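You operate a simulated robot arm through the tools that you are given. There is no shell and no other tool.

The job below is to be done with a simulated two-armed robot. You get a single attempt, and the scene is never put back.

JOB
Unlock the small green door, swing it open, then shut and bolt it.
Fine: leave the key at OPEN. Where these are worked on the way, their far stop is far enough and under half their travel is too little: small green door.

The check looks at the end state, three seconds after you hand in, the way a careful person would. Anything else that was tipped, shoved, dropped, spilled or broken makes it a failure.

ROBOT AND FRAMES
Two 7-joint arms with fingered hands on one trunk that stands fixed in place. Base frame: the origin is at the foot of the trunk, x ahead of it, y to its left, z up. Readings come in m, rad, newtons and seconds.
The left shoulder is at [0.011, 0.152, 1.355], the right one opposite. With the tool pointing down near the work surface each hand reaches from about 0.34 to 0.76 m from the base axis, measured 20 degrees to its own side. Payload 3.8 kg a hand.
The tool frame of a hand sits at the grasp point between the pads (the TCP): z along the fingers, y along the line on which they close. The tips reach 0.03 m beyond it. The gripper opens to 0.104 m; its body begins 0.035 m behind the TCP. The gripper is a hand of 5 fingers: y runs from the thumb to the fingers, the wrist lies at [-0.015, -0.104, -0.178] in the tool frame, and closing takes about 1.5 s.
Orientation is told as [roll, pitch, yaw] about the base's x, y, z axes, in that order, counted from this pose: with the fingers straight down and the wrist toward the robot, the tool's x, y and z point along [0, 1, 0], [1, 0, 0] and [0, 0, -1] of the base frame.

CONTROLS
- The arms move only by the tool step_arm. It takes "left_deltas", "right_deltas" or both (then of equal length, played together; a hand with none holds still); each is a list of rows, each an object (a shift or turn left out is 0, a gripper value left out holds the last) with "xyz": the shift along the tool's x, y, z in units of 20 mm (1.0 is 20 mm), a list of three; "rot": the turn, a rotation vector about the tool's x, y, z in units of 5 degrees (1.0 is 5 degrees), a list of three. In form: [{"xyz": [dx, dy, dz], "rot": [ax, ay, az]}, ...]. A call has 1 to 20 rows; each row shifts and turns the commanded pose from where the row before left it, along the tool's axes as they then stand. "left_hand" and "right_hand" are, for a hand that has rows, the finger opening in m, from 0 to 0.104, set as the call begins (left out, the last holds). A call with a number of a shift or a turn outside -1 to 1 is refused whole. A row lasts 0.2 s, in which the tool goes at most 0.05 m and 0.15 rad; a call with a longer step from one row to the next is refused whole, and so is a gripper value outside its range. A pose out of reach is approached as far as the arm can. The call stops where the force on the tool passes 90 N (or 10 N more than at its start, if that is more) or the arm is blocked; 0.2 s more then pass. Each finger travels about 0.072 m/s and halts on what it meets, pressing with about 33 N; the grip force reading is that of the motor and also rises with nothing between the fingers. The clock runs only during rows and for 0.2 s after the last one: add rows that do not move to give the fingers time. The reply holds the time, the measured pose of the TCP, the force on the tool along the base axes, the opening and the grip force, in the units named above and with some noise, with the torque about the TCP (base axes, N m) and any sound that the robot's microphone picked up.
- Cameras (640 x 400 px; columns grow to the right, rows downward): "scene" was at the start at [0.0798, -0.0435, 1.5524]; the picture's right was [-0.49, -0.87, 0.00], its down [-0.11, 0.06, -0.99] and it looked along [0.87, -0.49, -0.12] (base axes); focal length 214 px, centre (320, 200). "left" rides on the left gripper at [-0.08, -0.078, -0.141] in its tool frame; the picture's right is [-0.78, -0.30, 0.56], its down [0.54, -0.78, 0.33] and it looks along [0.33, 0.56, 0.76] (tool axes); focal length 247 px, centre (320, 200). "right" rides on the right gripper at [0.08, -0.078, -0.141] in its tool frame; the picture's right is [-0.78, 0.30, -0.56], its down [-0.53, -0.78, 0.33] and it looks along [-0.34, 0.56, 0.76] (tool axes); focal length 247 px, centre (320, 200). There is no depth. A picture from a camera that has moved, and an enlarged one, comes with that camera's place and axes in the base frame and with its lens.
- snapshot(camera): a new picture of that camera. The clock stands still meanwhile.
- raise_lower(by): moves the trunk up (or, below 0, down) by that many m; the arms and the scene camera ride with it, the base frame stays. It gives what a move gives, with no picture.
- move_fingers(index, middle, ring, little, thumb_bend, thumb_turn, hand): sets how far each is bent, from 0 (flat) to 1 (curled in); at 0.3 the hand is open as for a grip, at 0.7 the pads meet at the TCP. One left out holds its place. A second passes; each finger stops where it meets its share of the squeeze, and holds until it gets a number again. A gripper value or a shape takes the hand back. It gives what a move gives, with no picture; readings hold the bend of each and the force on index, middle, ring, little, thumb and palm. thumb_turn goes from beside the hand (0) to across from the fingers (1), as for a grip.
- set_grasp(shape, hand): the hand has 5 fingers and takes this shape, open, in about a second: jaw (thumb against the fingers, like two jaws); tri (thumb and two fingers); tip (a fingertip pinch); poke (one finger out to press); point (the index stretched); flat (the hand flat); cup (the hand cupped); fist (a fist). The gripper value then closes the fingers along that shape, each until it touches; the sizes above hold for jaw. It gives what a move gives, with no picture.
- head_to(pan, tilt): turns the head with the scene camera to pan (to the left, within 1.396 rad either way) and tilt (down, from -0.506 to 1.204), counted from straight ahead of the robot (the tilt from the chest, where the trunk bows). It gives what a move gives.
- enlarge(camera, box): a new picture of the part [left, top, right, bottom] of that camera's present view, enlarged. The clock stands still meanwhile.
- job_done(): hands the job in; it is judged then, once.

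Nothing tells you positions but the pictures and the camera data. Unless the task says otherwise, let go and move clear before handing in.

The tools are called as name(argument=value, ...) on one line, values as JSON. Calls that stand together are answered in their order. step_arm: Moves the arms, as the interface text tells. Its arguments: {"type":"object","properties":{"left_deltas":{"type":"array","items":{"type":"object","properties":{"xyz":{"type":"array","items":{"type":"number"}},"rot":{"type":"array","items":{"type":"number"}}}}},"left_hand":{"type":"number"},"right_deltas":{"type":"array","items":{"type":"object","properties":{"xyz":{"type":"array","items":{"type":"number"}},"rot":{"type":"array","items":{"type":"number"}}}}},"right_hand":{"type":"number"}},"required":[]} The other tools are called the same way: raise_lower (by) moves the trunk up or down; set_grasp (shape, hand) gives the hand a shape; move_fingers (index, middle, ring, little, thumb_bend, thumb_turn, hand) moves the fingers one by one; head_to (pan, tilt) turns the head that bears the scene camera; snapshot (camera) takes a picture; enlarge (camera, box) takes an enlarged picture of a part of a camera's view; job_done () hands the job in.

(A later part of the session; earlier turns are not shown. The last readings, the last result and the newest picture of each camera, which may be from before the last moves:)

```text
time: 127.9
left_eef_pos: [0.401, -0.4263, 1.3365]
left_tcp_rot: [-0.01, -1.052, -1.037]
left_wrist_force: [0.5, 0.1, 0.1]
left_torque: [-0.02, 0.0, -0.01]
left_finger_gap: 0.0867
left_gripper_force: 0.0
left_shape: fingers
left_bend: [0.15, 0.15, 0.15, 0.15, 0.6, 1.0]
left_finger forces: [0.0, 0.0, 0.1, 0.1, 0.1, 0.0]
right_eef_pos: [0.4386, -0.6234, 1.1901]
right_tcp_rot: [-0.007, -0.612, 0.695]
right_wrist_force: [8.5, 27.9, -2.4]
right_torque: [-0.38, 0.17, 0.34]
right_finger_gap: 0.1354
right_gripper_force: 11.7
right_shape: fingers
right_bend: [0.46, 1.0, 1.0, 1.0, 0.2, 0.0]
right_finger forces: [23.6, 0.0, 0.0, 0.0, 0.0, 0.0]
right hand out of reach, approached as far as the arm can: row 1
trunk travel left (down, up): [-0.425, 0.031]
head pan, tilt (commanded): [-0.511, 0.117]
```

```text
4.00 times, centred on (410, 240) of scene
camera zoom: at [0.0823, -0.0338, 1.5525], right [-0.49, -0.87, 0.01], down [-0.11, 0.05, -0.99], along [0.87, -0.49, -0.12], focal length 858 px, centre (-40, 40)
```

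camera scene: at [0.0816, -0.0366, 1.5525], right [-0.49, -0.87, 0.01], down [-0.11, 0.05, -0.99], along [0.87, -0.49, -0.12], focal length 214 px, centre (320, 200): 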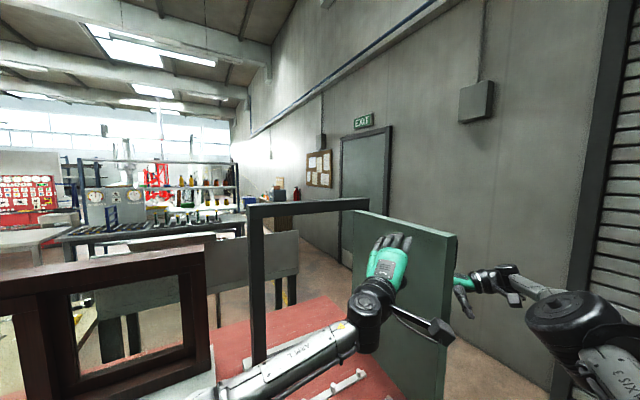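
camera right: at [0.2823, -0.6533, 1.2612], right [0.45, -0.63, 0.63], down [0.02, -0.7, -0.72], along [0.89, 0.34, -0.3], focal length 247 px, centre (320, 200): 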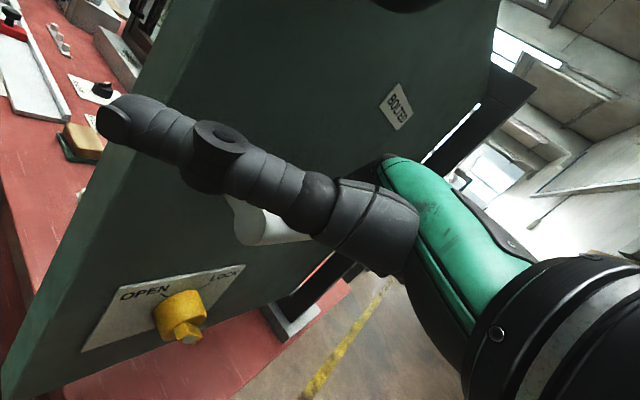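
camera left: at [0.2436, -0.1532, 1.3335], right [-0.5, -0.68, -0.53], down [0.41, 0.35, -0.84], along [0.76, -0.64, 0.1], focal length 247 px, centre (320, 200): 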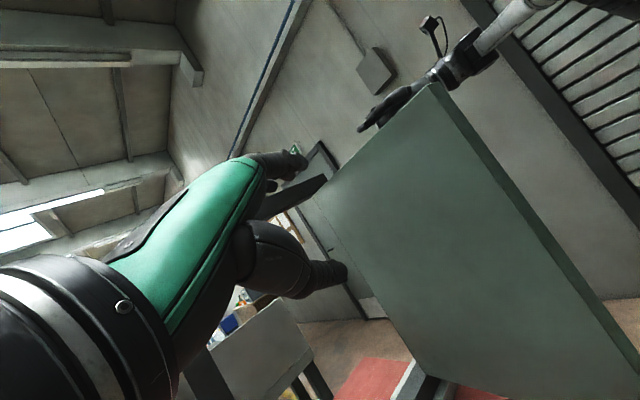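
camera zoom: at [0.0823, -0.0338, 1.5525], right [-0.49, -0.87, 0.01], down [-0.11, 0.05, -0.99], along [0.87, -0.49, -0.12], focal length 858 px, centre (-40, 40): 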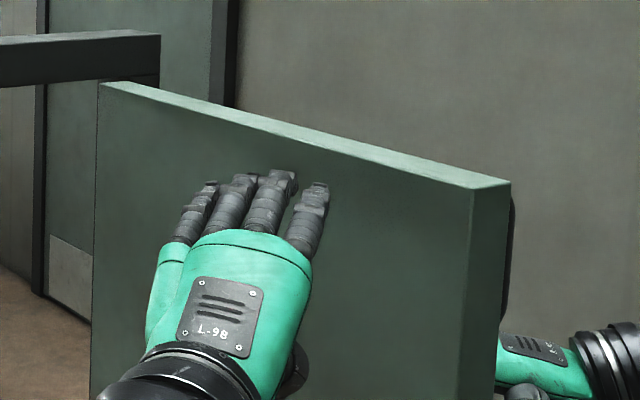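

The door is against its far stop: pulling harder moves the robot but not the door. I'll unhook the index, and at the same time withdraw the left hand well clear of the door's swing.

step_arm(right_deltas=[{"xyz": [0.576, 0.393, 0.275]}, {"xyz": [0.2, 0.1, 0.1]}, {"xyz": [0, 0.478, -0.683]}, {"xyz": [0, 0.478, -0.683]}, {"xyz": [0, 0.478, -0.683]}, {"xyz": [-0.55, -0.73, -0.51]}, {"xyz": [-0.55, -0.73, -0.51]}, {"xyz": [-0.55, -0.73, -0.51]}, {"xyz": [0, 0, 0]}, {"xyz": [0, 0, 0]}, {"xyz": [0, 0, 0]}, {"xyz": [0, 0, 0]}, {"xyz": [0, 0, 0]}, {"xyz": [0, 0, 0]}, {"xyz": [0, 0, 0]}, {"xyz": [0, 0, 0]}, {"xyz": [0, 0, 0]}, {"xyz": [0, 0, 0]}], left_deltas=[{"xyz": [0.5, -0.433, -0.75]}, {"xyz": [0.5, -0.433, -0.75]}, {"xyz": [0.5, -0.433, -0.75]}, {"xyz": [0.5, -0.433, -0.75]}, {"xyz": [0.5, -0.433, -0.75]}, {"xyz": [0.5, -0.433, -0.75]}, {"xyz": [0.5, -0.433, -0.75]}, {"xyz": [0.5, -0.433, -0.75]}, {"xyz": [0.5, -0.433, -0.75]}, {"xyz": [0.5, -0.433, -0.75]}, {"xyz": [0.5, -0.433, -0.75]}, {"xyz": [0.5, -0.433, -0.75]}, {"xyz": [0.5, -0.433, -0.75]}, {"xyz": [0.5, -0.433, -0.75]}, {"xyz": [0.5, -0.433, -0.75]}, {"xyz": [0.5, -0.433, -0.75]}, {"xyz": [0.5, -0.433, -0.75]}, {"xyz": [0.5, -0.433, -0.75]}])

snapshot(camera="scene")

snapshot(camera="right")

```text
time: 131.7
left_eef_pos: [0.3996, -0.0724, 1.3299]
left_tcp_rot: [-0.002, -1.049, -1.043]
left_wrist_force: [0.4, 0.7, 0.7]
left_torque: [0.01, 0.0, 0.01]
left_finger_gap: 0.0866
left_gripper_force: 0.0
left_shape: fingers
left_bend: [0.15, 0.15, 0.15, 0.15, 0.6, 1.0]
left_finger forces: [0.0, 0.1, 0.0, 0.0, 0.1, 0.0]
right_eef_pos: [0.4256, -0.6396, 1.226]
right_tcp_rot: [-0.005, -0.615, 0.692]
right_wrist_force: [0.4, -0.2, -0.3]
right_torque: [-0.02, 0.01, -0.01]
right_finger_gap: 0.1295
right_gripper_force: 0.1
right_shape: fingers
right_bend: [0.65, 1.0, 1.0, 1.0, 0.2, 0.0]
right_finger forces: [0.1, 0.0, 0.0, 0.0, 0.0, 0.0]
right hand out of reach, approached as far as the arm can: row 3, 4, 5, 6, 7, 8
trunk travel left (down, up): [-0.425, 0.031]
head pan, tilt (commanded): [-0.511, 0.117]
```

```text
taken
camera scene: at [0.0796, -0.0425, 1.5525], right [-0.49, -0.87, 0.0], down [-0.11, 0.06, -0.99], along [0.87, -0.49, -0.12], focal length 214 px, centre (320, 200)
```

scene: 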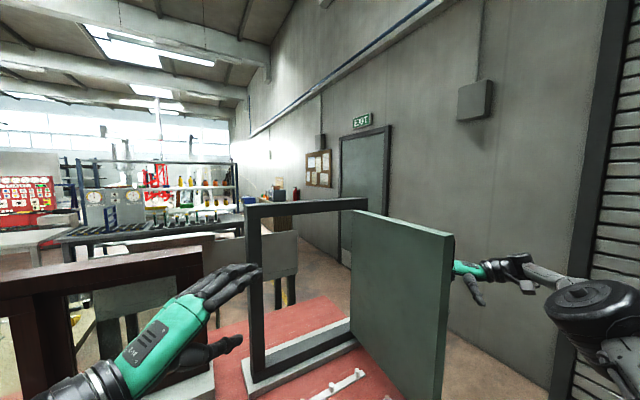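

```text
taken
camera right: at [0.2634, -0.67, 1.2957], right [0.43, -0.65, 0.63], down [0.0, -0.7, -0.72], along [0.9, 0.31, -0.3], focal length 247 px, centre (320, 200)
```

right: 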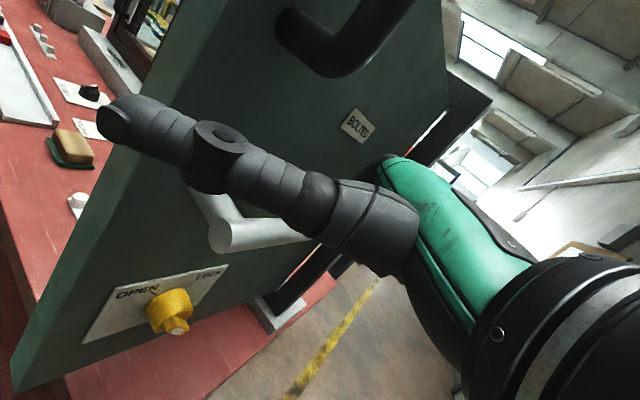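

The left hand is clear. I'll make a fist with the right hand and level it, ready to push the door's outer face closed.

set_grasp(hand="right", shape="fist")

step_arm(right_deltas=[{"rot": [-1, 0, 0]}, {"rot": [-1, 0, 0]}, {"rot": [-1, 0, 0]}, {"rot": [-1, 0, 0]}, {"rot": [-1, 0, 0]}])

snapshot(camera="right")

```text
time: 132.6
left_eef_pos: [0.3995, -0.0739, 1.3296]
left_tcp_rot: [-0.002, -1.046, -1.045]
left_wrist_force: [0.5, 0.2, -0.6]
left_torque: [-0.02, -0.01, 0.03]
left_finger_gap: 0.0868
left_gripper_force: 0.1
left_shape: fingers
left_bend: [0.15, 0.15, 0.15, 0.15, 0.6, 1.0]
left_finger forces: [0.0, 0.0, 0.0, 0.0, 0.0, 0.1]
right_eef_pos: [0.4261, -0.6411, 1.2242]
right_tcp_rot: [-0.004, -0.616, 0.689]
right_wrist_force: [0.5, -0.3, -0.3]
right_torque: [-0.02, 0.01, -0.02]
right_finger_gap: 0.0
right_gripper_force: 0.2
right_shape: fist
right_bend: [1.0, 1.0, 1.0, 1.0, 0.86, 0.85]
right_finger forces: [0.0, 0.0, 0.0, 0.0, 0.0, 0.1]
trunk travel left (down, up): [-0.425, 0.031]
head pan, tilt (commanded): [-0.511, 0.117]
```

```text
time: 133.8
left_eef_pos: [0.399, -0.0744, 1.3307]
left_tcp_rot: [-0.001, -1.047, -1.043]
left_wrist_force: [-0.1, -0.1, 0.4]
left_torque: [0.02, 0.0, 0.02]
left_finger_gap: 0.0864
left_gripper_force: 0.1
left_shape: fingers
left_bend: [0.15, 0.15, 0.15, 0.15, 0.6, 1.0]
left_finger forces: [0.0, 0.1, 0.0, 0.0, 0.0, 0.1]
right_eef_pos: [0.4161, -0.6275, 1.2162]
right_tcp_rot: [-0.007, -1.052, 0.693]
right_wrist_force: [0.1, 0.7, 0.1]
right_torque: [-0.01, 0.0, -0.02]
right_finger_gap: 0.0002
right_gripper_force: 0.0
right_shape: fist
right_bend: [1.0, 1.0, 1.0, 1.0, 0.86, 0.85]
right_finger forces: [0.1, 0.0, 0.0, 0.0, 0.0, 0.0]
right hand out of reach, approached as far as the arm can: row 2, 3, 4, 5
trunk travel left (down, up): [-0.425, 0.031]
head pan, tilt (commanded): [-0.511, 0.117]
```

```text
taken
camera right: at [0.2422, -0.6679, 1.2181], right [0.23, -0.81, 0.54], down [0.27, -0.48, -0.84], along [0.94, 0.34, 0.11], focal length 247 px, centre (320, 200)
```

right: 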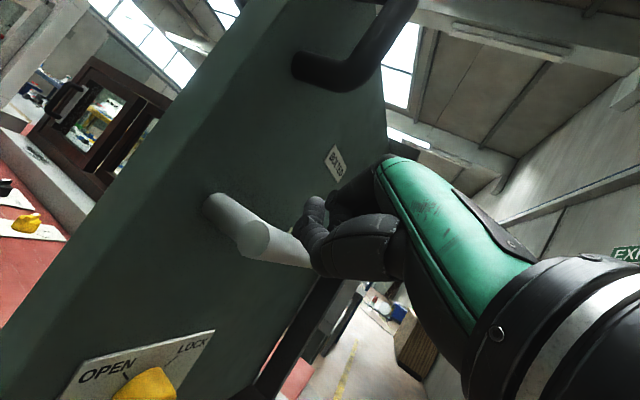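

The fist is just above the lever height. I'll raise it slightly and start pushing the door closed from the outside.

step_arm(right_deltas=[{"xyz": [0.445, 0.8, 0.725]}, {"xyz": [0.445, 0.8, 0.725]}, {"xyz": [0.445, 0.8, 0.725]}, {"xyz": [0.6, 0.4, 0.7]}, {"xyz": [0.6, 0.4, 0.7]}])

snapshot(camera="scene")

snapshot(camera="right")

```text
time: 135.0
left_eef_pos: [0.4003, -0.0749, 1.3312]
left_tcp_rot: [-0.001, -1.048, -1.043]
left_wrist_force: [-0.5, -0.3, -0.1]
left_torque: [-0.04, 0.02, 0.01]
left_finger_gap: 0.0862
left_gripper_force: 0.1
left_shape: fingers
left_bend: [0.15, 0.15, 0.15, 0.15, 0.6, 1.0]
left_finger forces: [0.0, 0.1, 0.1, 0.0, 0.0, 0.0]
right_eef_pos: [0.4557, -0.5267, 1.2339]
right_tcp_rot: [-0.009, -1.05, 0.693]
right_wrist_force: [-0.3, 0.3, 0.6]
right_torque: [-0.02, 0.0, 0.02]
right_finger_gap: 0.0001
right_gripper_force: 0.1
right_shape: fist
right_bend: [1.0, 1.0, 1.0, 1.0, 0.86, 0.85]
right_finger forces: [0.0, 0.1, 0.0, 0.0, 0.0, 0.1]
trunk travel left (down, up): [-0.425, 0.031]
head pan, tilt (commanded): [-0.511, 0.117]
```

```text
taken
camera scene: at [0.0798, -0.0428, 1.5524], right [-0.49, -0.87, 0.0], down [-0.11, 0.06, -0.99], along [0.87, -0.49, -0.12], focal length 214 px, centre (320, 200)
```

scene: 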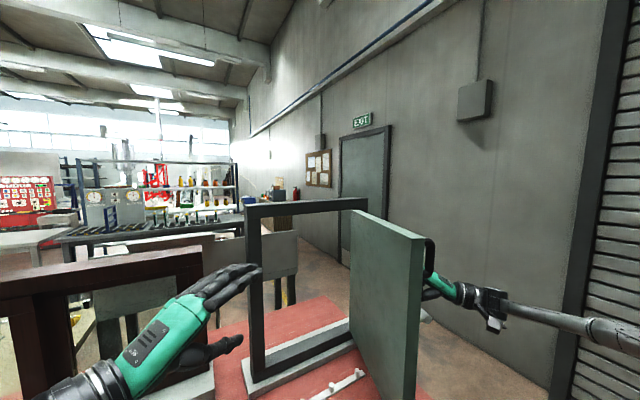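

```text
taken
camera right: at [0.281, -0.5666, 1.2375], right [0.23, -0.81, 0.54], down [0.27, -0.48, -0.84], along [0.94, 0.34, 0.11], focal length 247 px, centre (320, 200)
```

right: 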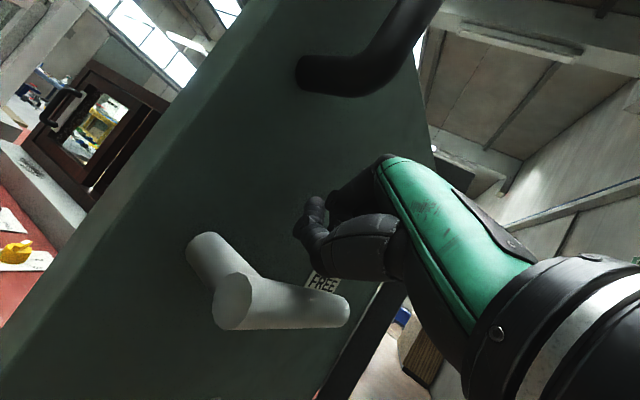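

The door is closing smoothly. I'll continue pushing along the arc.

step_arm(right_deltas=[{"xyz": [0.645, 0.478, 0.834]}, {"xyz": [0.645, 0.478, 0.834]}, {"xyz": [0.645, 0.478, 0.834]}, {"xyz": [0.268, 0.55, 0.96]}, {"xyz": [0.268, 0.55, 0.96]}, {"xyz": [0.268, 0.55, 0.96]}])

snapshot(camera="scene")

snapshot(camera="right")

```text
time: 136.4
left_eef_pos: [0.4016, -0.0738, 1.3297]
left_tcp_rot: [-0.004, -1.047, -1.045]
left_wrist_force: [-0.1, -0.7, -0.7]
left_torque: [-0.02, -0.02, 0.0]
left_finger_gap: 0.0868
left_gripper_force: 0.0
left_shape: fingers
left_bend: [0.15, 0.15, 0.15, 0.15, 0.6, 1.0]
left_finger forces: [0.1, 0.0, 0.0, 0.1, 0.0, 0.0]
right_eef_pos: [0.5208, -0.4059, 1.2376]
right_tcp_rot: [-0.005, -1.051, 0.694]
right_wrist_force: [-0.4, -0.2, -0.6]
right_torque: [-0.01, 0.0, 0.0]
right_finger_gap: 0.0
right_gripper_force: 0.2
right_shape: fist
right_bend: [1.0, 1.0, 1.0, 1.0, 0.86, 0.85]
right_finger forces: [0.0, 0.0, 0.0, 0.0, 0.1, 0.1]
trunk travel left (down, up): [-0.425, 0.031]
head pan, tilt (commanded): [-0.511, 0.117]
```

```text
taken
camera scene: at [0.0805, -0.043, 1.5524], right [-0.49, -0.87, 0.0], down [-0.11, 0.06, -0.99], along [0.87, -0.49, -0.12], focal length 214 px, centre (320, 200)
```

scene: 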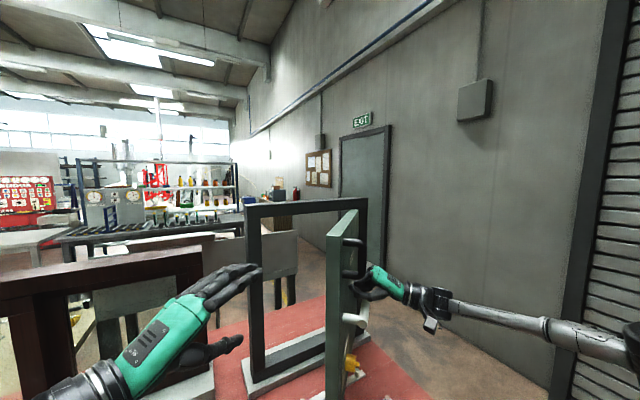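

```text
taken
camera right: at [0.3452, -0.4471, 1.2388], right [0.23, -0.81, 0.54], down [0.27, -0.48, -0.84], along [0.94, 0.34, 0.11], focal length 247 px, centre (320, 200)
```

right: 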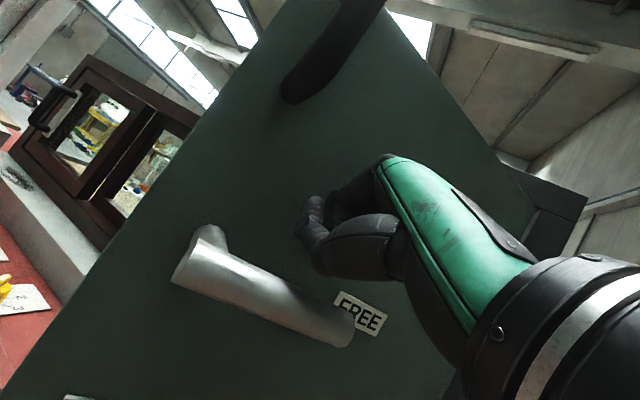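

The door is around 45° and following well. I'll keep pushing it toward the frame.

step_arm(right_deltas=[{"xyz": [0.07, 0.55, 0.957]}, {"xyz": [0.07, 0.55, 0.957]}, {"xyz": [0.07, 0.55, 0.957]}, {"xyz": [0.07, 0.55, 0.957]}, {"xyz": [-0.26, 0.54, 0.944]}, {"xyz": [-0.26, 0.54, 0.944]}])

snapshot(camera="scene")

snapshot(camera="right")

```text
time: 137.8
left_eef_pos: [0.4015, -0.0738, 1.3312]
left_tcp_rot: [-0.004, -1.049, -1.042]
left_wrist_force: [0.4, 0.1, 0.4]
left_torque: [-0.04, -0.02, 0.0]
left_finger_gap: 0.0865
left_gripper_force: 0.2
left_shape: fingers
left_bend: [0.15, 0.15, 0.15, 0.15, 0.6, 1.0]
left_finger forces: [0.0, 0.0, 0.0, 0.0, 0.1, 0.1]
right_eef_pos: [0.6224, -0.3278, 1.2353]
right_tcp_rot: [-0.005, -1.05, 0.693]
right_wrist_force: [-0.6, 0.1, 0.6]
right_torque: [-0.01, -0.02, 0.0]
right_finger_gap: 0.0002
right_gripper_force: 0.1
right_shape: fist
right_bend: [1.0, 1.0, 1.0, 1.0, 0.86, 0.85]
right_finger forces: [0.1, 0.0, 0.0, 0.0, 0.0, 0.0]
trunk travel left (down, up): [-0.425, 0.031]
head pan, tilt (commanded): [-0.511, 0.117]
```

```text
taken
camera scene: at [0.0812, -0.0429, 1.5523], right [-0.49, -0.87, 0.0], down [-0.11, 0.06, -0.99], along [0.87, -0.49, -0.12], focal length 214 px, centre (320, 200)
```

scene: 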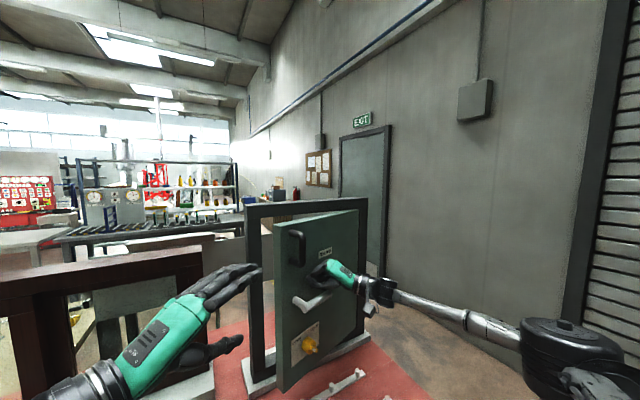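

```text
taken
camera right: at [0.4477, -0.3681, 1.2383], right [0.23, -0.81, 0.54], down [0.27, -0.48, -0.84], along [0.94, 0.34, 0.1], focal length 247 px, centre (320, 200)
```

right: 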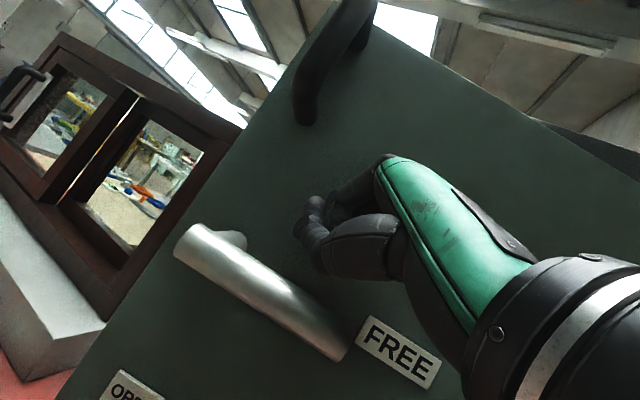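

About 17° left. I'll push straight forward to close it fully, watching the force.

step_arm(right_deltas=[{"xyz": [-0.643, 0.381, 0.665]}, {"xyz": [-0.643, 0.381, 0.665]}, {"xyz": [-0.643, 0.381, 0.665]}])

snapshot(camera="scene")

```text
time: 138.6
left_eef_pos: [0.4006, -0.0737, 1.3304]
left_tcp_rot: [-0.004, -1.047, -1.042]
left_wrist_force: [1.1, -0.3, 0.7]
left_torque: [0.03, 0.0, 0.0]
left_finger_gap: 0.0867
left_gripper_force: 0.0
left_shape: fingers
left_bend: [0.15, 0.15, 0.15, 0.15, 0.6, 1.0]
left_finger forces: [0.1, 0.1, 0.1, 0.0, 0.0, 0.0]
right_eef_pos: [0.6848, -0.3284, 1.2337]
right_tcp_rot: [-0.006, -1.05, 0.69]
right_wrist_force: [-0.9, -0.2, 0.0]
right_torque: [-0.02, 0.01, 0.02]
right_finger_gap: 0.0002
right_gripper_force: 0.1
right_shape: fist
right_bend: [1.0, 1.0, 1.0, 1.0, 0.86, 0.85]
right_finger forces: [0.0, 0.0, 0.1, 0.0, 0.1, 0.1]
trunk travel left (down, up): [-0.425, 0.031]
head pan, tilt (commanded): [-0.511, 0.117]
```

```text
taken
camera scene: at [0.0812, -0.0427, 1.5524], right [-0.49, -0.87, 0.0], down [-0.11, 0.06, -0.99], along [0.87, -0.49, -0.12], focal length 214 px, centre (320, 200)
```

scene: 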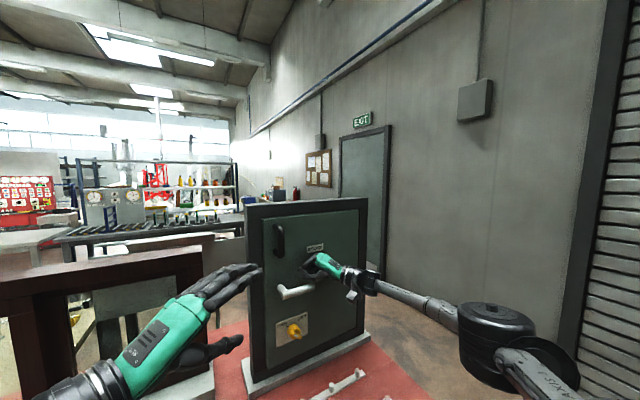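

Nearly closed, with no resistance yet. I'll push a little more until it seats.

step_arm(right_deltas=[{"xyz": [-0.32, 0.19, 0.33]}, {"xyz": [-0.32, 0.19, 0.33]}])

enlarge(camera="scene", box=[235, 190, 375, 390])

```text
time: 139.2
left_eef_pos: [0.3975, -0.0744, 1.3309]
left_tcp_rot: [-0.001, -1.05, -1.046]
left_wrist_force: [0.0, -1.1, -0.3]
left_torque: [0.0, 0.0, 0.02]
left_finger_gap: 0.0863
left_gripper_force: 0.1
left_shape: fingers
left_bend: [0.15, 0.15, 0.15, 0.15, 0.6, 1.0]
left_finger forces: [0.0, 0.0, 0.0, 0.0, 0.0, 0.1]
right_eef_pos: [0.7009, -0.3285, 1.2364]
right_tcp_rot: [-0.009, -1.051, 0.697]
right_wrist_force: [-2.8, -0.3, -1.4]
right_torque: [0.05, -0.04, -0.18]
right_finger_gap: 0.0
right_gripper_force: 0.0
right_shape: fist
right_bend: [1.0, 1.0, 1.0, 1.0, 0.86, 0.85]
right_finger forces: [0.0, 0.1, 0.0, 3.1, 0.0, 0.1]
trunk travel left (down, up): [-0.425, 0.031]
head pan, tilt (commanded): [-0.511, 0.117]
```

```text
2.00 times, centred on (305, 290) of scene
camera zoom: at [0.0775, -0.0429, 1.5525], right [-0.49, -0.87, 0.0], down [-0.1, 0.06, -0.99], along [0.87, -0.49, -0.12], focal length 429 px, centre (350, 20)
```

zoom: 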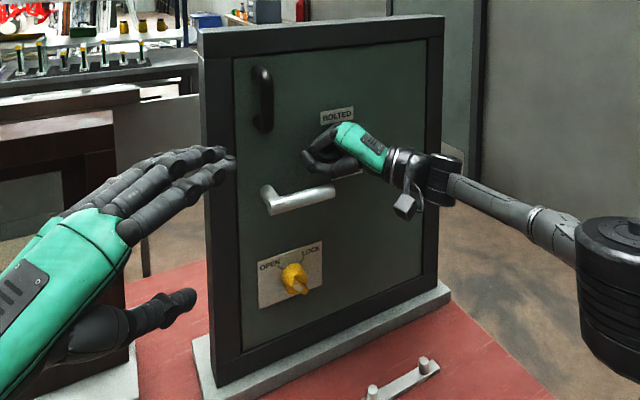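

The door appears seated. One more small push will confirm it's fully shut.

step_arm(right_deltas=[{"xyz": [-0.32, 0.19, 0.33]}, {"xyz": [-0.16, 0.1, 0.17]}])

enlarge(camera="scene", box=[235, 190, 335, 330])

```text
time: 139.8
left_eef_pos: [0.3888, -0.0741, 1.3358]
left_tcp_rot: [0.016, -1.052, -1.059]
left_wrist_force: [0.1, -0.4, -1.3]
left_torque: [-0.01, 0.03, -0.01]
left_finger_gap: 0.0866
left_gripper_force: 0.0
left_shape: fingers
left_bend: [0.15, 0.15, 0.15, 0.15, 0.6, 1.0]
left_finger forces: [0.0, 0.0, 0.0, 0.0, 0.0, 0.0]
right_eef_pos: [0.7052, -0.3278, 1.2411]
right_tcp_rot: [-0.021, -1.053, 0.709]
right_wrist_force: [-52.9, -0.9, -5.7]
right_torque: [0.31, -0.91, -2.0]
right_finger_gap: 0.0001
right_gripper_force: 0.1
right_shape: fist
right_bend: [1.0, 1.0, 1.0, 1.0, 0.86, 0.85]
right_finger forces: [0.0, 0.0, 29.5, 25.2, 0.1, 0.0]
trunk travel left (down, up): [-0.425, 0.031]
head pan, tilt (commanded): [-0.511, 0.117]
```

```text
2.86 times, centred on (285, 260) of scene
camera zoom: at [0.0648, -0.0434, 1.5531], right [-0.49, -0.87, 0.0], down [-0.1, 0.06, -0.99], along [0.87, -0.49, -0.11], focal length 613 px, centre (420, 29)
```

zoom: 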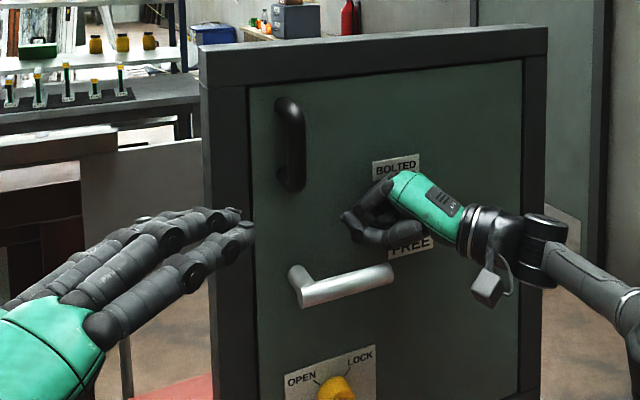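

It's firmly shut (53 N reaction). I'll back the right hand off, check the door stays closed, and set the pointing finger to lift the lever to BOLTED from below.

step_arm(right_deltas=[{"xyz": [0.8, -0.476, -0.83]}, {"xyz": [0.8, -0.476, -0.83]}, {"xyz": [0.8, -0.476, -0.83]}, {"xyz": [0.8, -0.476, -0.83]}, {"xyz": [0.8, -0.476, -0.83]}])

set_grasp(hand="right", shape="point")

enlarge(camera="scene", box=[235, 190, 375, 390])

snapshot(camera="right")

```text
time: 141.0
left_eef_pos: [0.3991, -0.0749, 1.3302]
left_tcp_rot: [0.0, -1.048, -1.046]
left_wrist_force: [0.3, 0.4, -0.1]
left_torque: [-0.02, 0.0, 0.01]
left_finger_gap: 0.0864
left_gripper_force: 0.1
left_shape: fingers
left_bend: [0.15, 0.15, 0.15, 0.15, 0.6, 1.0]
left_finger forces: [0.0, 0.0, 0.1, 0.1, 0.1, 0.1]
right_eef_pos: [0.5906, -0.3295, 1.2368]
right_tcp_rot: [-0.008, -1.051, 0.695]
right_wrist_force: [-1.1, 0.3, -0.1]
right_torque: [-0.02, 0.04, -0.01]
right_finger_gap: 0.0
right_gripper_force: 0.0
right_shape: fist
right_bend: [1.0, 1.0, 1.0, 1.0, 0.86, 0.85]
right_finger forces: [0.0, 0.0, 0.0, 0.0, 0.1, 0.0]
trunk travel left (down, up): [-0.425, 0.031]
head pan, tilt (commanded): [-0.511, 0.117]
```

```text
time: 141.9
left_eef_pos: [0.3995, -0.0745, 1.3303]
left_tcp_rot: [-0.003, -1.047, -1.044]
left_wrist_force: [-0.2, -0.1, -0.6]
left_torque: [0.0, 0.05, 0.02]
left_finger_gap: 0.0864
left_gripper_force: 0.0
left_shape: fingers
left_bend: [0.15, 0.15, 0.15, 0.15, 0.6, 1.0]
left_finger forces: [0.0, 0.0, 0.0, 0.0, 0.1, 0.0]
right_eef_pos: [0.5913, -0.329, 1.2368]
right_tcp_rot: [-0.006, -1.05, 0.693]
right_wrist_force: [0.6, 0.5, 0.0]
right_torque: [0.0, 0.02, -0.03]
right_finger_gap: 0.0959
right_gripper_force: 0.2
right_shape: point
right_bend: [0.2, 1.0, 1.0, 1.0, 0.98, 0.87]
right_finger forces: [0.1, 0.1, 0.0, 0.0, 0.1, 0.0]
trunk travel left (down, up): [-0.425, 0.031]
head pan, tilt (commanded): [-0.511, 0.117]
```

```text
2.00 times, centred on (305, 290) of scene
camera zoom: at [0.0798, -0.0433, 1.5524], right [-0.49, -0.87, 0.0], down [-0.11, 0.06, -0.99], along [0.87, -0.49, -0.12], focal length 429 px, centre (350, 20)
```

zoom: 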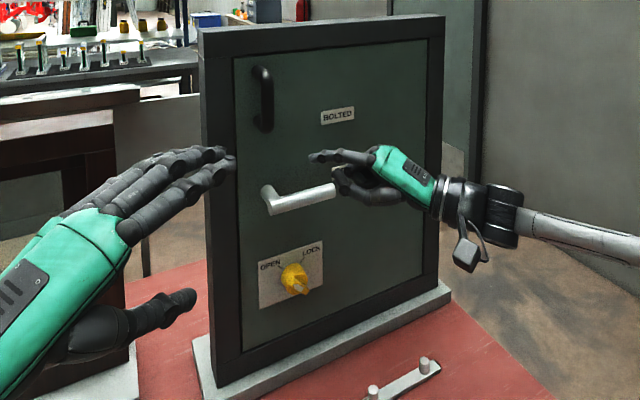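

```text
taken
camera right: at [0.4167, -0.3691, 1.2386], right [0.23, -0.81, 0.54], down [0.27, -0.48, -0.84], along [0.94, 0.34, 0.11], focal length 247 px, centre (320, 200)
```

right: 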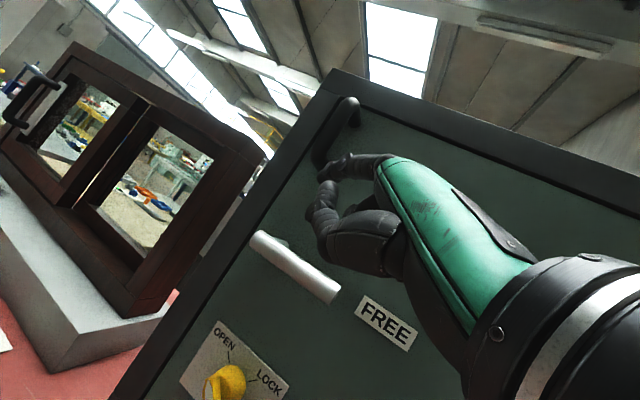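

The door stays shut on its own. I'll bring the finger down below the lever rod, staying clear of it.

step_arm(right_deltas=[{"xyz": [-0.096, -0.827, 0.381]}, {"xyz": [-0.096, -0.827, 0.381]}, {"xyz": [-0.096, -0.827, 0.381]}, {"xyz": [-0.096, -0.827, 0.381]}, {"xyz": [-0.096, -0.827, 0.381]}, {"xyz": [-0.096, -0.827, 0.381]}, {"xyz": [-0.096, -0.827, 0.381]}])

enlarge(camera="scene", box=[260, 240, 400, 340])

snapshot(camera="right")

```text
time: 143.5
left_eef_pos: [0.3992, -0.0745, 1.3297]
left_tcp_rot: [-0.001, -1.047, -1.044]
left_wrist_force: [0.3, 0.2, 0.3]
left_torque: [0.01, 0.01, -0.01]
left_finger_gap: 0.0865
left_gripper_force: 0.0
left_shape: fingers
left_bend: [0.15, 0.15, 0.15, 0.15, 0.6, 1.0]
left_finger forces: [0.0, 0.0, 0.1, 0.0, 0.1, 0.1]
right_eef_pos: [0.5918, -0.3465, 1.1096]
right_tcp_rot: [-0.007, -1.051, 0.693]
right_wrist_force: [0.2, 0.0, -0.5]
right_torque: [0.01, 0.03, -0.03]
right_finger_gap: 0.0959
right_gripper_force: 0.0
right_shape: point
right_bend: [0.2, 1.0, 1.0, 1.0, 0.98, 0.87]
right_finger forces: [0.0, 0.0, 0.0, 0.1, 0.0, 0.0]
trunk travel left (down, up): [-0.425, 0.031]
head pan, tilt (commanded): [-0.511, 0.117]
```

```text
4.00 times, centred on (330, 290) of scene
camera zoom: at [0.0804, -0.0435, 1.5524], right [-0.49, -0.87, 0.0], down [-0.11, 0.06, -0.99], along [0.87, -0.49, -0.12], focal length 858 px, centre (280, -160)
```

zoom: 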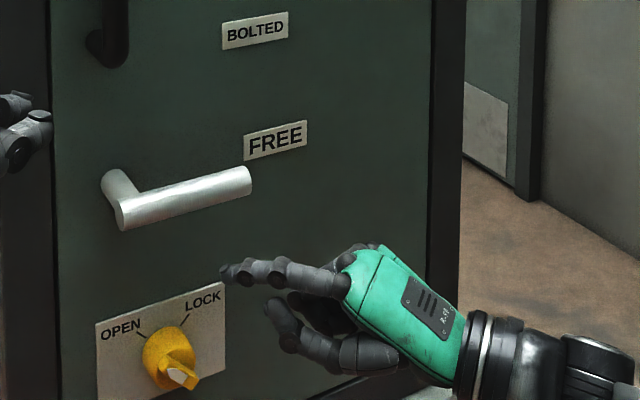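

```text
taken
camera right: at [0.4173, -0.386, 1.1113], right [0.23, -0.81, 0.54], down [0.27, -0.48, -0.84], along [0.94, 0.34, 0.11], focal length 247 px, centre (320, 200)
```

right: 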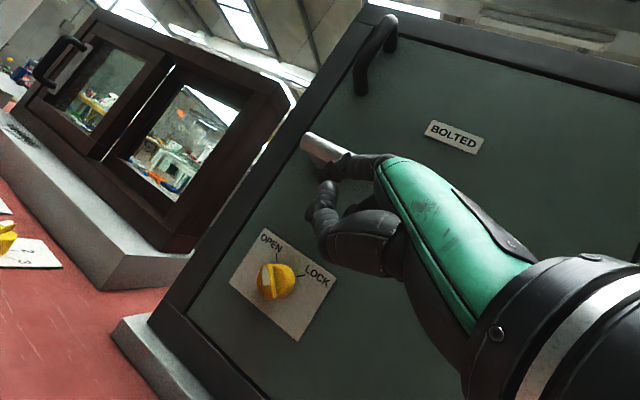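

The index is positioned 2 cm below the rod. I'll move forward so it extends under the rod.

step_arm(right_deltas=[{"xyz": [-0.62, 0.367, 0.641]}, {"xyz": [-0.62, 0.367, 0.641]}, {"xyz": [-0.62, 0.367, 0.641]}, {"xyz": [-0.62, 0.367, 0.641]}])

enlarge(camera="scene", box=[260, 240, 400, 340])

snapshot(camera="right")

```text
time: 144.5
left_eef_pos: [0.401, -0.0726, 1.3302]
left_tcp_rot: [-0.006, -1.05, -1.041]
left_wrist_force: [-0.1, -0.4, 0.3]
left_torque: [-0.05, 0.0, -0.02]
left_finger_gap: 0.0866
left_gripper_force: 0.1
left_shape: fingers
left_bend: [0.15, 0.15, 0.15, 0.15, 0.6, 1.0]
left_finger forces: [0.1, 0.1, 0.0, 0.0, 0.0, 0.0]
right_eef_pos: [0.6674, -0.342, 1.1113]
right_tcp_rot: [-0.008, -1.049, 0.693]
right_wrist_force: [-0.6, -0.6, -0.1]
right_torque: [-0.02, 0.02, 0.02]
right_finger_gap: 0.0959
right_gripper_force: 0.0
right_shape: point
right_bend: [0.2, 1.0, 1.0, 1.0, 0.98, 0.87]
right_finger forces: [0.0, 0.0, 0.0, 0.1, 0.0, 0.0]
right hand out of reach, approached as far as the arm can: row 4
trunk travel left (down, up): [-0.425, 0.031]
head pan, tilt (commanded): [-0.511, 0.117]
```

```text
4.00 times, centred on (330, 290) of scene
camera zoom: at [0.0812, -0.0419, 1.5524], right [-0.49, -0.87, 0.0], down [-0.11, 0.06, -0.99], along [0.87, -0.49, -0.12], focal length 858 px, centre (280, -160)
```

zoom: 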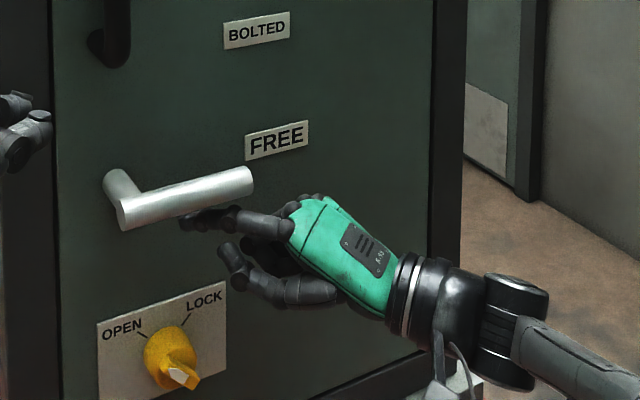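

```text
taken
camera right: at [0.4929, -0.3832, 1.1146], right [0.23, -0.81, 0.54], down [0.27, -0.48, -0.84], along [0.94, 0.34, 0.1], focal length 247 px, centre (320, 200)
```

right: 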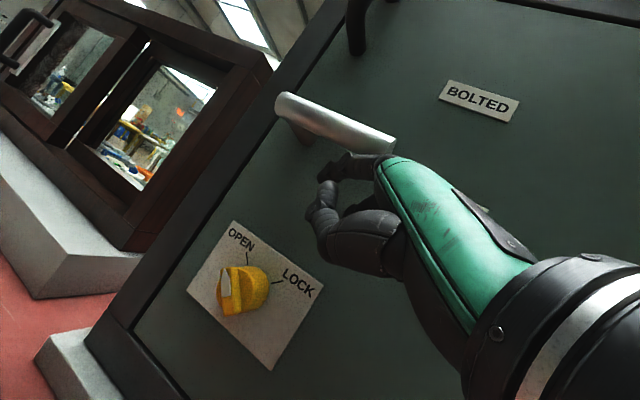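

The finger is under the rod. I'll lift it up along the lever's arc.

step_arm(right_deltas=[{"xyz": [0.02, 0.52, -0.29]}, {"xyz": [0.04, 0.54, -0.27]}, {"xyz": [0.06, 0.545, -0.253]}, {"xyz": [0.06, 0.545, -0.253]}])

enlarge(camera="scene", box=[260, 230, 400, 330])

```text
time: 145.5
left_eef_pos: [0.4001, -0.0746, 1.3306]
left_tcp_rot: [-0.002, -1.046, -1.045]
left_wrist_force: [0.1, 0.5, 0.0]
left_torque: [0.02, 0.03, 0.0]
left_finger_gap: 0.0868
left_gripper_force: 0.0
left_shape: fingers
left_bend: [0.15, 0.15, 0.15, 0.15, 0.6, 1.0]
left_finger forces: [0.0, 0.0, 0.1, 0.0, 0.0, 0.0]
right_eef_pos: [0.665, -0.3395, 1.1589]
right_tcp_rot: [-0.004, -1.051, 0.692]
right_wrist_force: [1.1, -0.3, -0.4]
right_torque: [-0.02, 0.06, -0.01]
right_finger_gap: 0.0961
right_gripper_force: 0.1
right_shape: point
right_bend: [0.2, 1.0, 1.0, 1.0, 0.98, 0.87]
right_finger forces: [1.1, 0.1, 0.0, 0.0, 0.1, 0.0]
trunk travel left (down, up): [-0.425, 0.031]
head pan, tilt (commanded): [-0.511, 0.117]
```

```text
4.00 times, centred on (330, 280) of scene
camera zoom: at [0.0802, -0.0438, 1.5524], right [-0.49, -0.87, 0.0], down [-0.11, 0.06, -0.99], along [0.87, -0.49, -0.12], focal length 858 px, centre (280, -120)
```

zoom: 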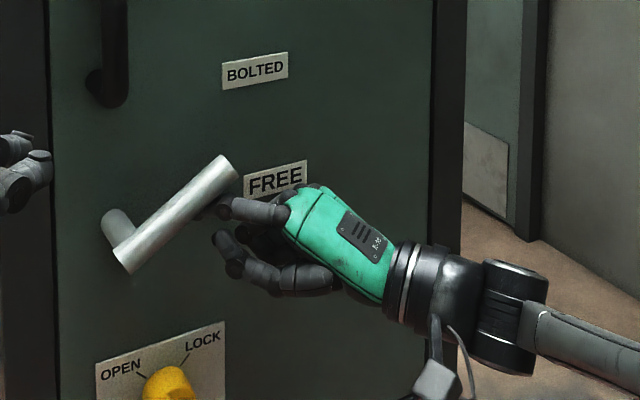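

The lever is rising, about 27° now. I'll continue up and slightly left to stay under the rod.

step_arm(right_deltas=[{"xyz": [0.17, 0.56, -0.19]}, {"xyz": [0.17, 0.56, -0.19]}])

enlarge(camera="scene", box=[260, 230, 400, 330])

```text
time: 146.1
left_eef_pos: [0.4011, -0.0766, 1.3297]
left_tcp_rot: [-0.002, -1.045, -1.044]
left_wrist_force: [-1.2, 0.1, -0.2]
left_torque: [-0.03, -0.04, -0.04]
left_finger_gap: 0.0865
left_gripper_force: 0.1
left_shape: fingers
left_bend: [0.15, 0.15, 0.15, 0.15, 0.6, 1.0]
left_finger forces: [0.1, 0.0, 0.0, 0.0, 0.0, 0.0]
right_eef_pos: [0.6643, -0.3329, 1.1792]
right_tcp_rot: [-0.002, -1.047, 0.686]
right_wrist_force: [0.5, -4.4, -5.8]
right_torque: [0.02, 0.04, -0.04]
right_finger_gap: 0.096
right_gripper_force: 0.0
right_shape: point
right_bend: [0.24, 1.0, 1.0, 1.0, 0.98, 0.87]
right_finger forces: [6.5, 0.0, 0.0, 0.0, 0.1, 0.0]
trunk travel left (down, up): [-0.425, 0.031]
head pan, tilt (commanded): [-0.511, 0.117]
```

```text
4.00 times, centred on (330, 280) of scene
camera zoom: at [0.0816, -0.0462, 1.5521], right [-0.49, -0.87, 0.0], down [-0.11, 0.06, -0.99], along [0.87, -0.49, -0.12], focal length 858 px, centre (280, -120)
```

zoom: 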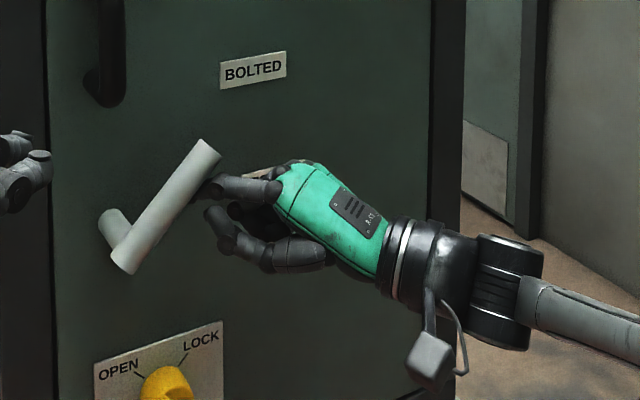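

The force is rising and the lever looks close to 45°. I'll push slightly more so it reaches its BOLTED stop.

step_arm(right_deltas=[{"xyz": [0.2, 0.42, -0.1]}])

enlarge(camera="scene", box=[260, 230, 400, 330])

```text
time: 146.5
left_eef_pos: [0.4015, -0.0788, 1.3291]
left_tcp_rot: [-0.003, -1.044, -1.044]
left_wrist_force: [-0.7, -0.4, 0.3]
left_torque: [0.02, -0.01, 0.02]
left_finger_gap: 0.0865
left_gripper_force: 0.0
left_shape: fingers
left_bend: [0.15, 0.15, 0.15, 0.15, 0.6, 1.0]
left_finger forces: [0.0, 0.1, 0.0, 0.1, 0.0, 0.0]
right_eef_pos: [0.6643, -0.3317, 1.1875]
right_tcp_rot: [0.001, -1.044, 0.682]
right_wrist_force: [-1.7, -10.1, -14.3]
right_torque: [0.15, 0.02, -0.01]
right_finger_gap: 0.096
right_gripper_force: 0.1
right_shape: point
right_bend: [0.28, 1.0, 1.0, 1.0, 0.98, 0.87]
right_finger forces: [16.6, 0.0, 0.0, 0.1, 0.1, 0.0]
trunk travel left (down, up): [-0.425, 0.031]
head pan, tilt (commanded): [-0.511, 0.117]
```

```text
4.00 times, centred on (330, 280) of scene
camera zoom: at [0.0824, -0.0489, 1.552], right [-0.49, -0.87, 0.0], down [-0.11, 0.06, -0.99], along [0.86, -0.49, -0.12], focal length 858 px, centre (280, -120)
```

zoom: 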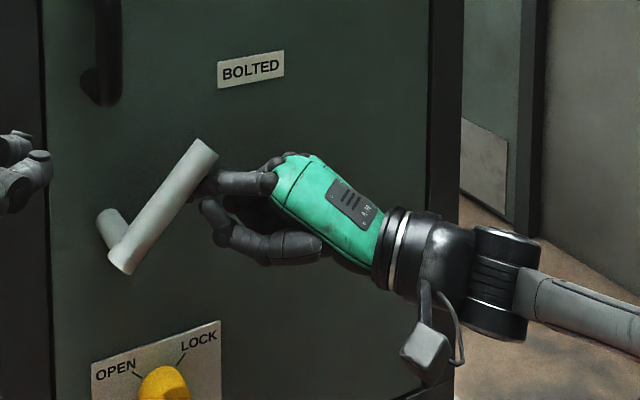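

The lever matches its original BOLTED angle and is at its stop. I'll drop the finger slightly and withdraw.

step_arm(right_deltas=[{"xyz": [-0.15, -0.58, 0.2]}, {"xyz": [-0.1, -0.5, 0.25]}, {"xyz": [0.643, -0.381, -0.665]}, {"xyz": [0.643, -0.381, -0.665]}, {"xyz": [0.643, -0.381, -0.665]}, {"xyz": [0.643, -0.381, -0.665]}, {"xyz": [0.643, -0.381, -0.665]}, {"xyz": [-0.9, 0, 0]}, {"xyz": [-0.9, 0, 0]}, {"xyz": [-0.9, 0, 0]}, {"xyz": [-0.9, 0, 0]}])

snapshot(camera="scene")

enlarge(camera="scene", box=[235, 190, 375, 390])

snapshot(camera="right")

```text
time: 148.9
left_eef_pos: [0.4002, -0.0744, 1.3306]
left_tcp_rot: [-0.001, -1.047, -1.044]
left_wrist_force: [-0.6, -0.4, 0.0]
left_torque: [0.01, -0.03, -0.04]
left_finger_gap: 0.0866
left_gripper_force: 0.0
left_shape: fingers
left_bend: [0.15, 0.15, 0.15, 0.15, 0.6, 1.0]
left_finger forces: [0.0, 0.0, 0.0, 0.1, 0.1, 0.1]
right_eef_pos: [0.61, -0.3871, 1.1698]
right_tcp_rot: [-0.005, -1.052, 0.692]
right_wrist_force: [-0.7, 0.0, -0.1]
right_torque: [0.0, 0.03, -0.03]
right_finger_gap: 0.0959
right_gripper_force: 0.1
right_shape: point
right_bend: [0.2, 1.0, 1.0, 1.0, 0.98, 0.87]
right_finger forces: [0.0, 0.1, 0.1, 0.1, 0.0, 0.0]
trunk travel left (down, up): [-0.425, 0.031]
head pan, tilt (commanded): [-0.511, 0.117]
```

```text
taken
camera scene: at [0.0805, -0.0434, 1.5524], right [-0.49, -0.87, 0.0], down [-0.11, 0.06, -0.99], along [0.87, -0.49, -0.12], focal length 214 px, centre (320, 200)
```

scene: 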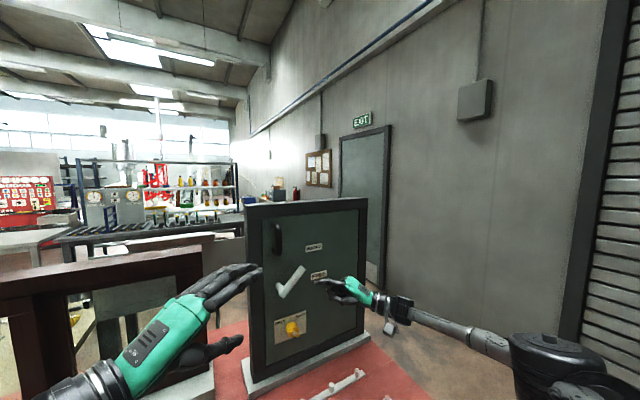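

```text
2.00 times, centred on (305, 290) of scene
camera zoom: at [0.0805, -0.0434, 1.5524], right [-0.49, -0.87, 0.0], down [-0.11, 0.06, -0.99], along [0.87, -0.49, -0.12], focal length 429 px, centre (350, 20)
```

zoom: 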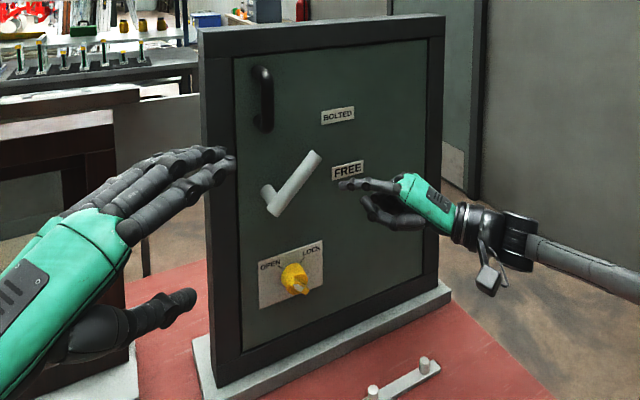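

```text
taken
camera right: at [0.4355, -0.4266, 1.1734], right [0.23, -0.81, 0.54], down [0.27, -0.48, -0.84], along [0.94, 0.34, 0.1], focal length 247 px, centre (320, 200)
```

right: 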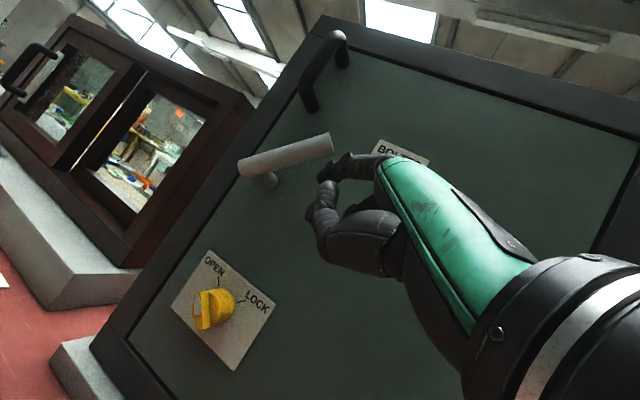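

enlarge(camera="scene", box=[265, 255, 345, 350])

enlarge(camera="right", box=[150, 110, 350, 380])

enlarge(camera="scene", box=[240, 190, 380, 280])

```text
4.21 times, centred on (305, 302) of scene
camera zoom: at [0.0805, -0.0434, 1.5524], right [-0.49, -0.87, 0.0], down [-0.11, 0.06, -0.99], along [0.87, -0.49, -0.12], focal length 903 px, centre (383, -232)
```

zoom: 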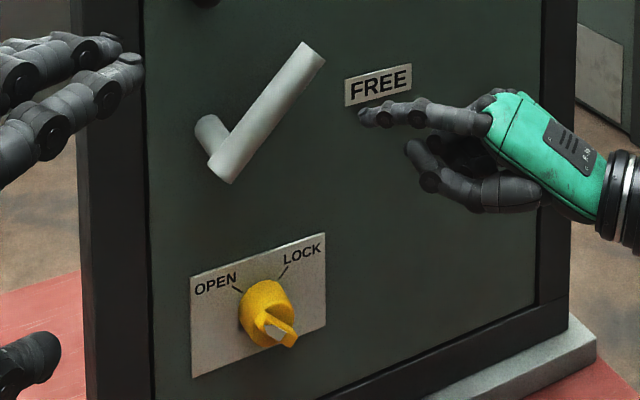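

```text
1.48 times, centred on (250, 245) of right
camera zoom: at [0.4355, -0.4266, 1.1734], right [0.23, -0.81, 0.54], down [0.27, -0.48, -0.84], along [0.94, 0.34, 0.1], focal length 366 px, centre (424, 133)
```

zoom: 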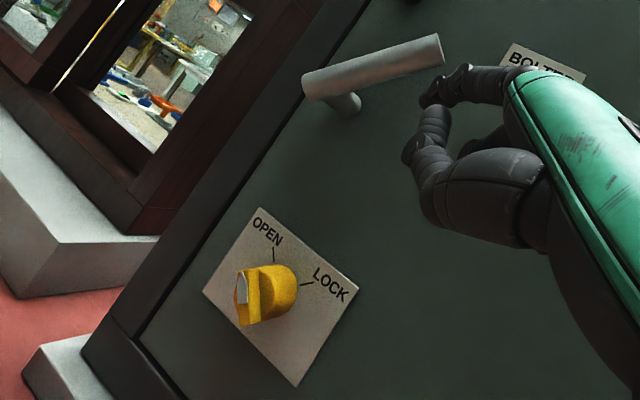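

```text
4.44 times, centred on (310, 235) of scene
camera zoom: at [0.0805, -0.0434, 1.5524], right [-0.49, -0.87, 0.0], down [-0.11, 0.06, -0.99], along [0.87, -0.49, -0.12], focal length 953 px, centre (364, 44)
```

zoom: 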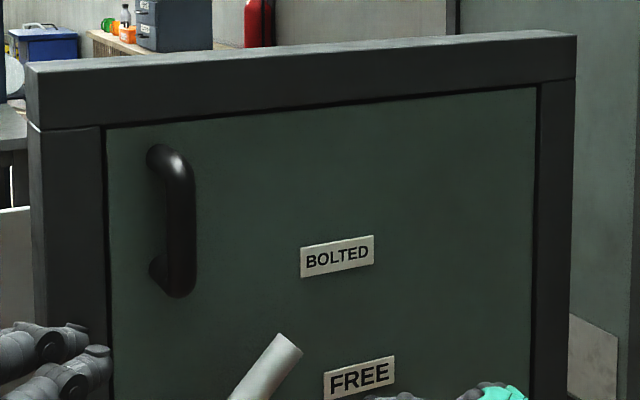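

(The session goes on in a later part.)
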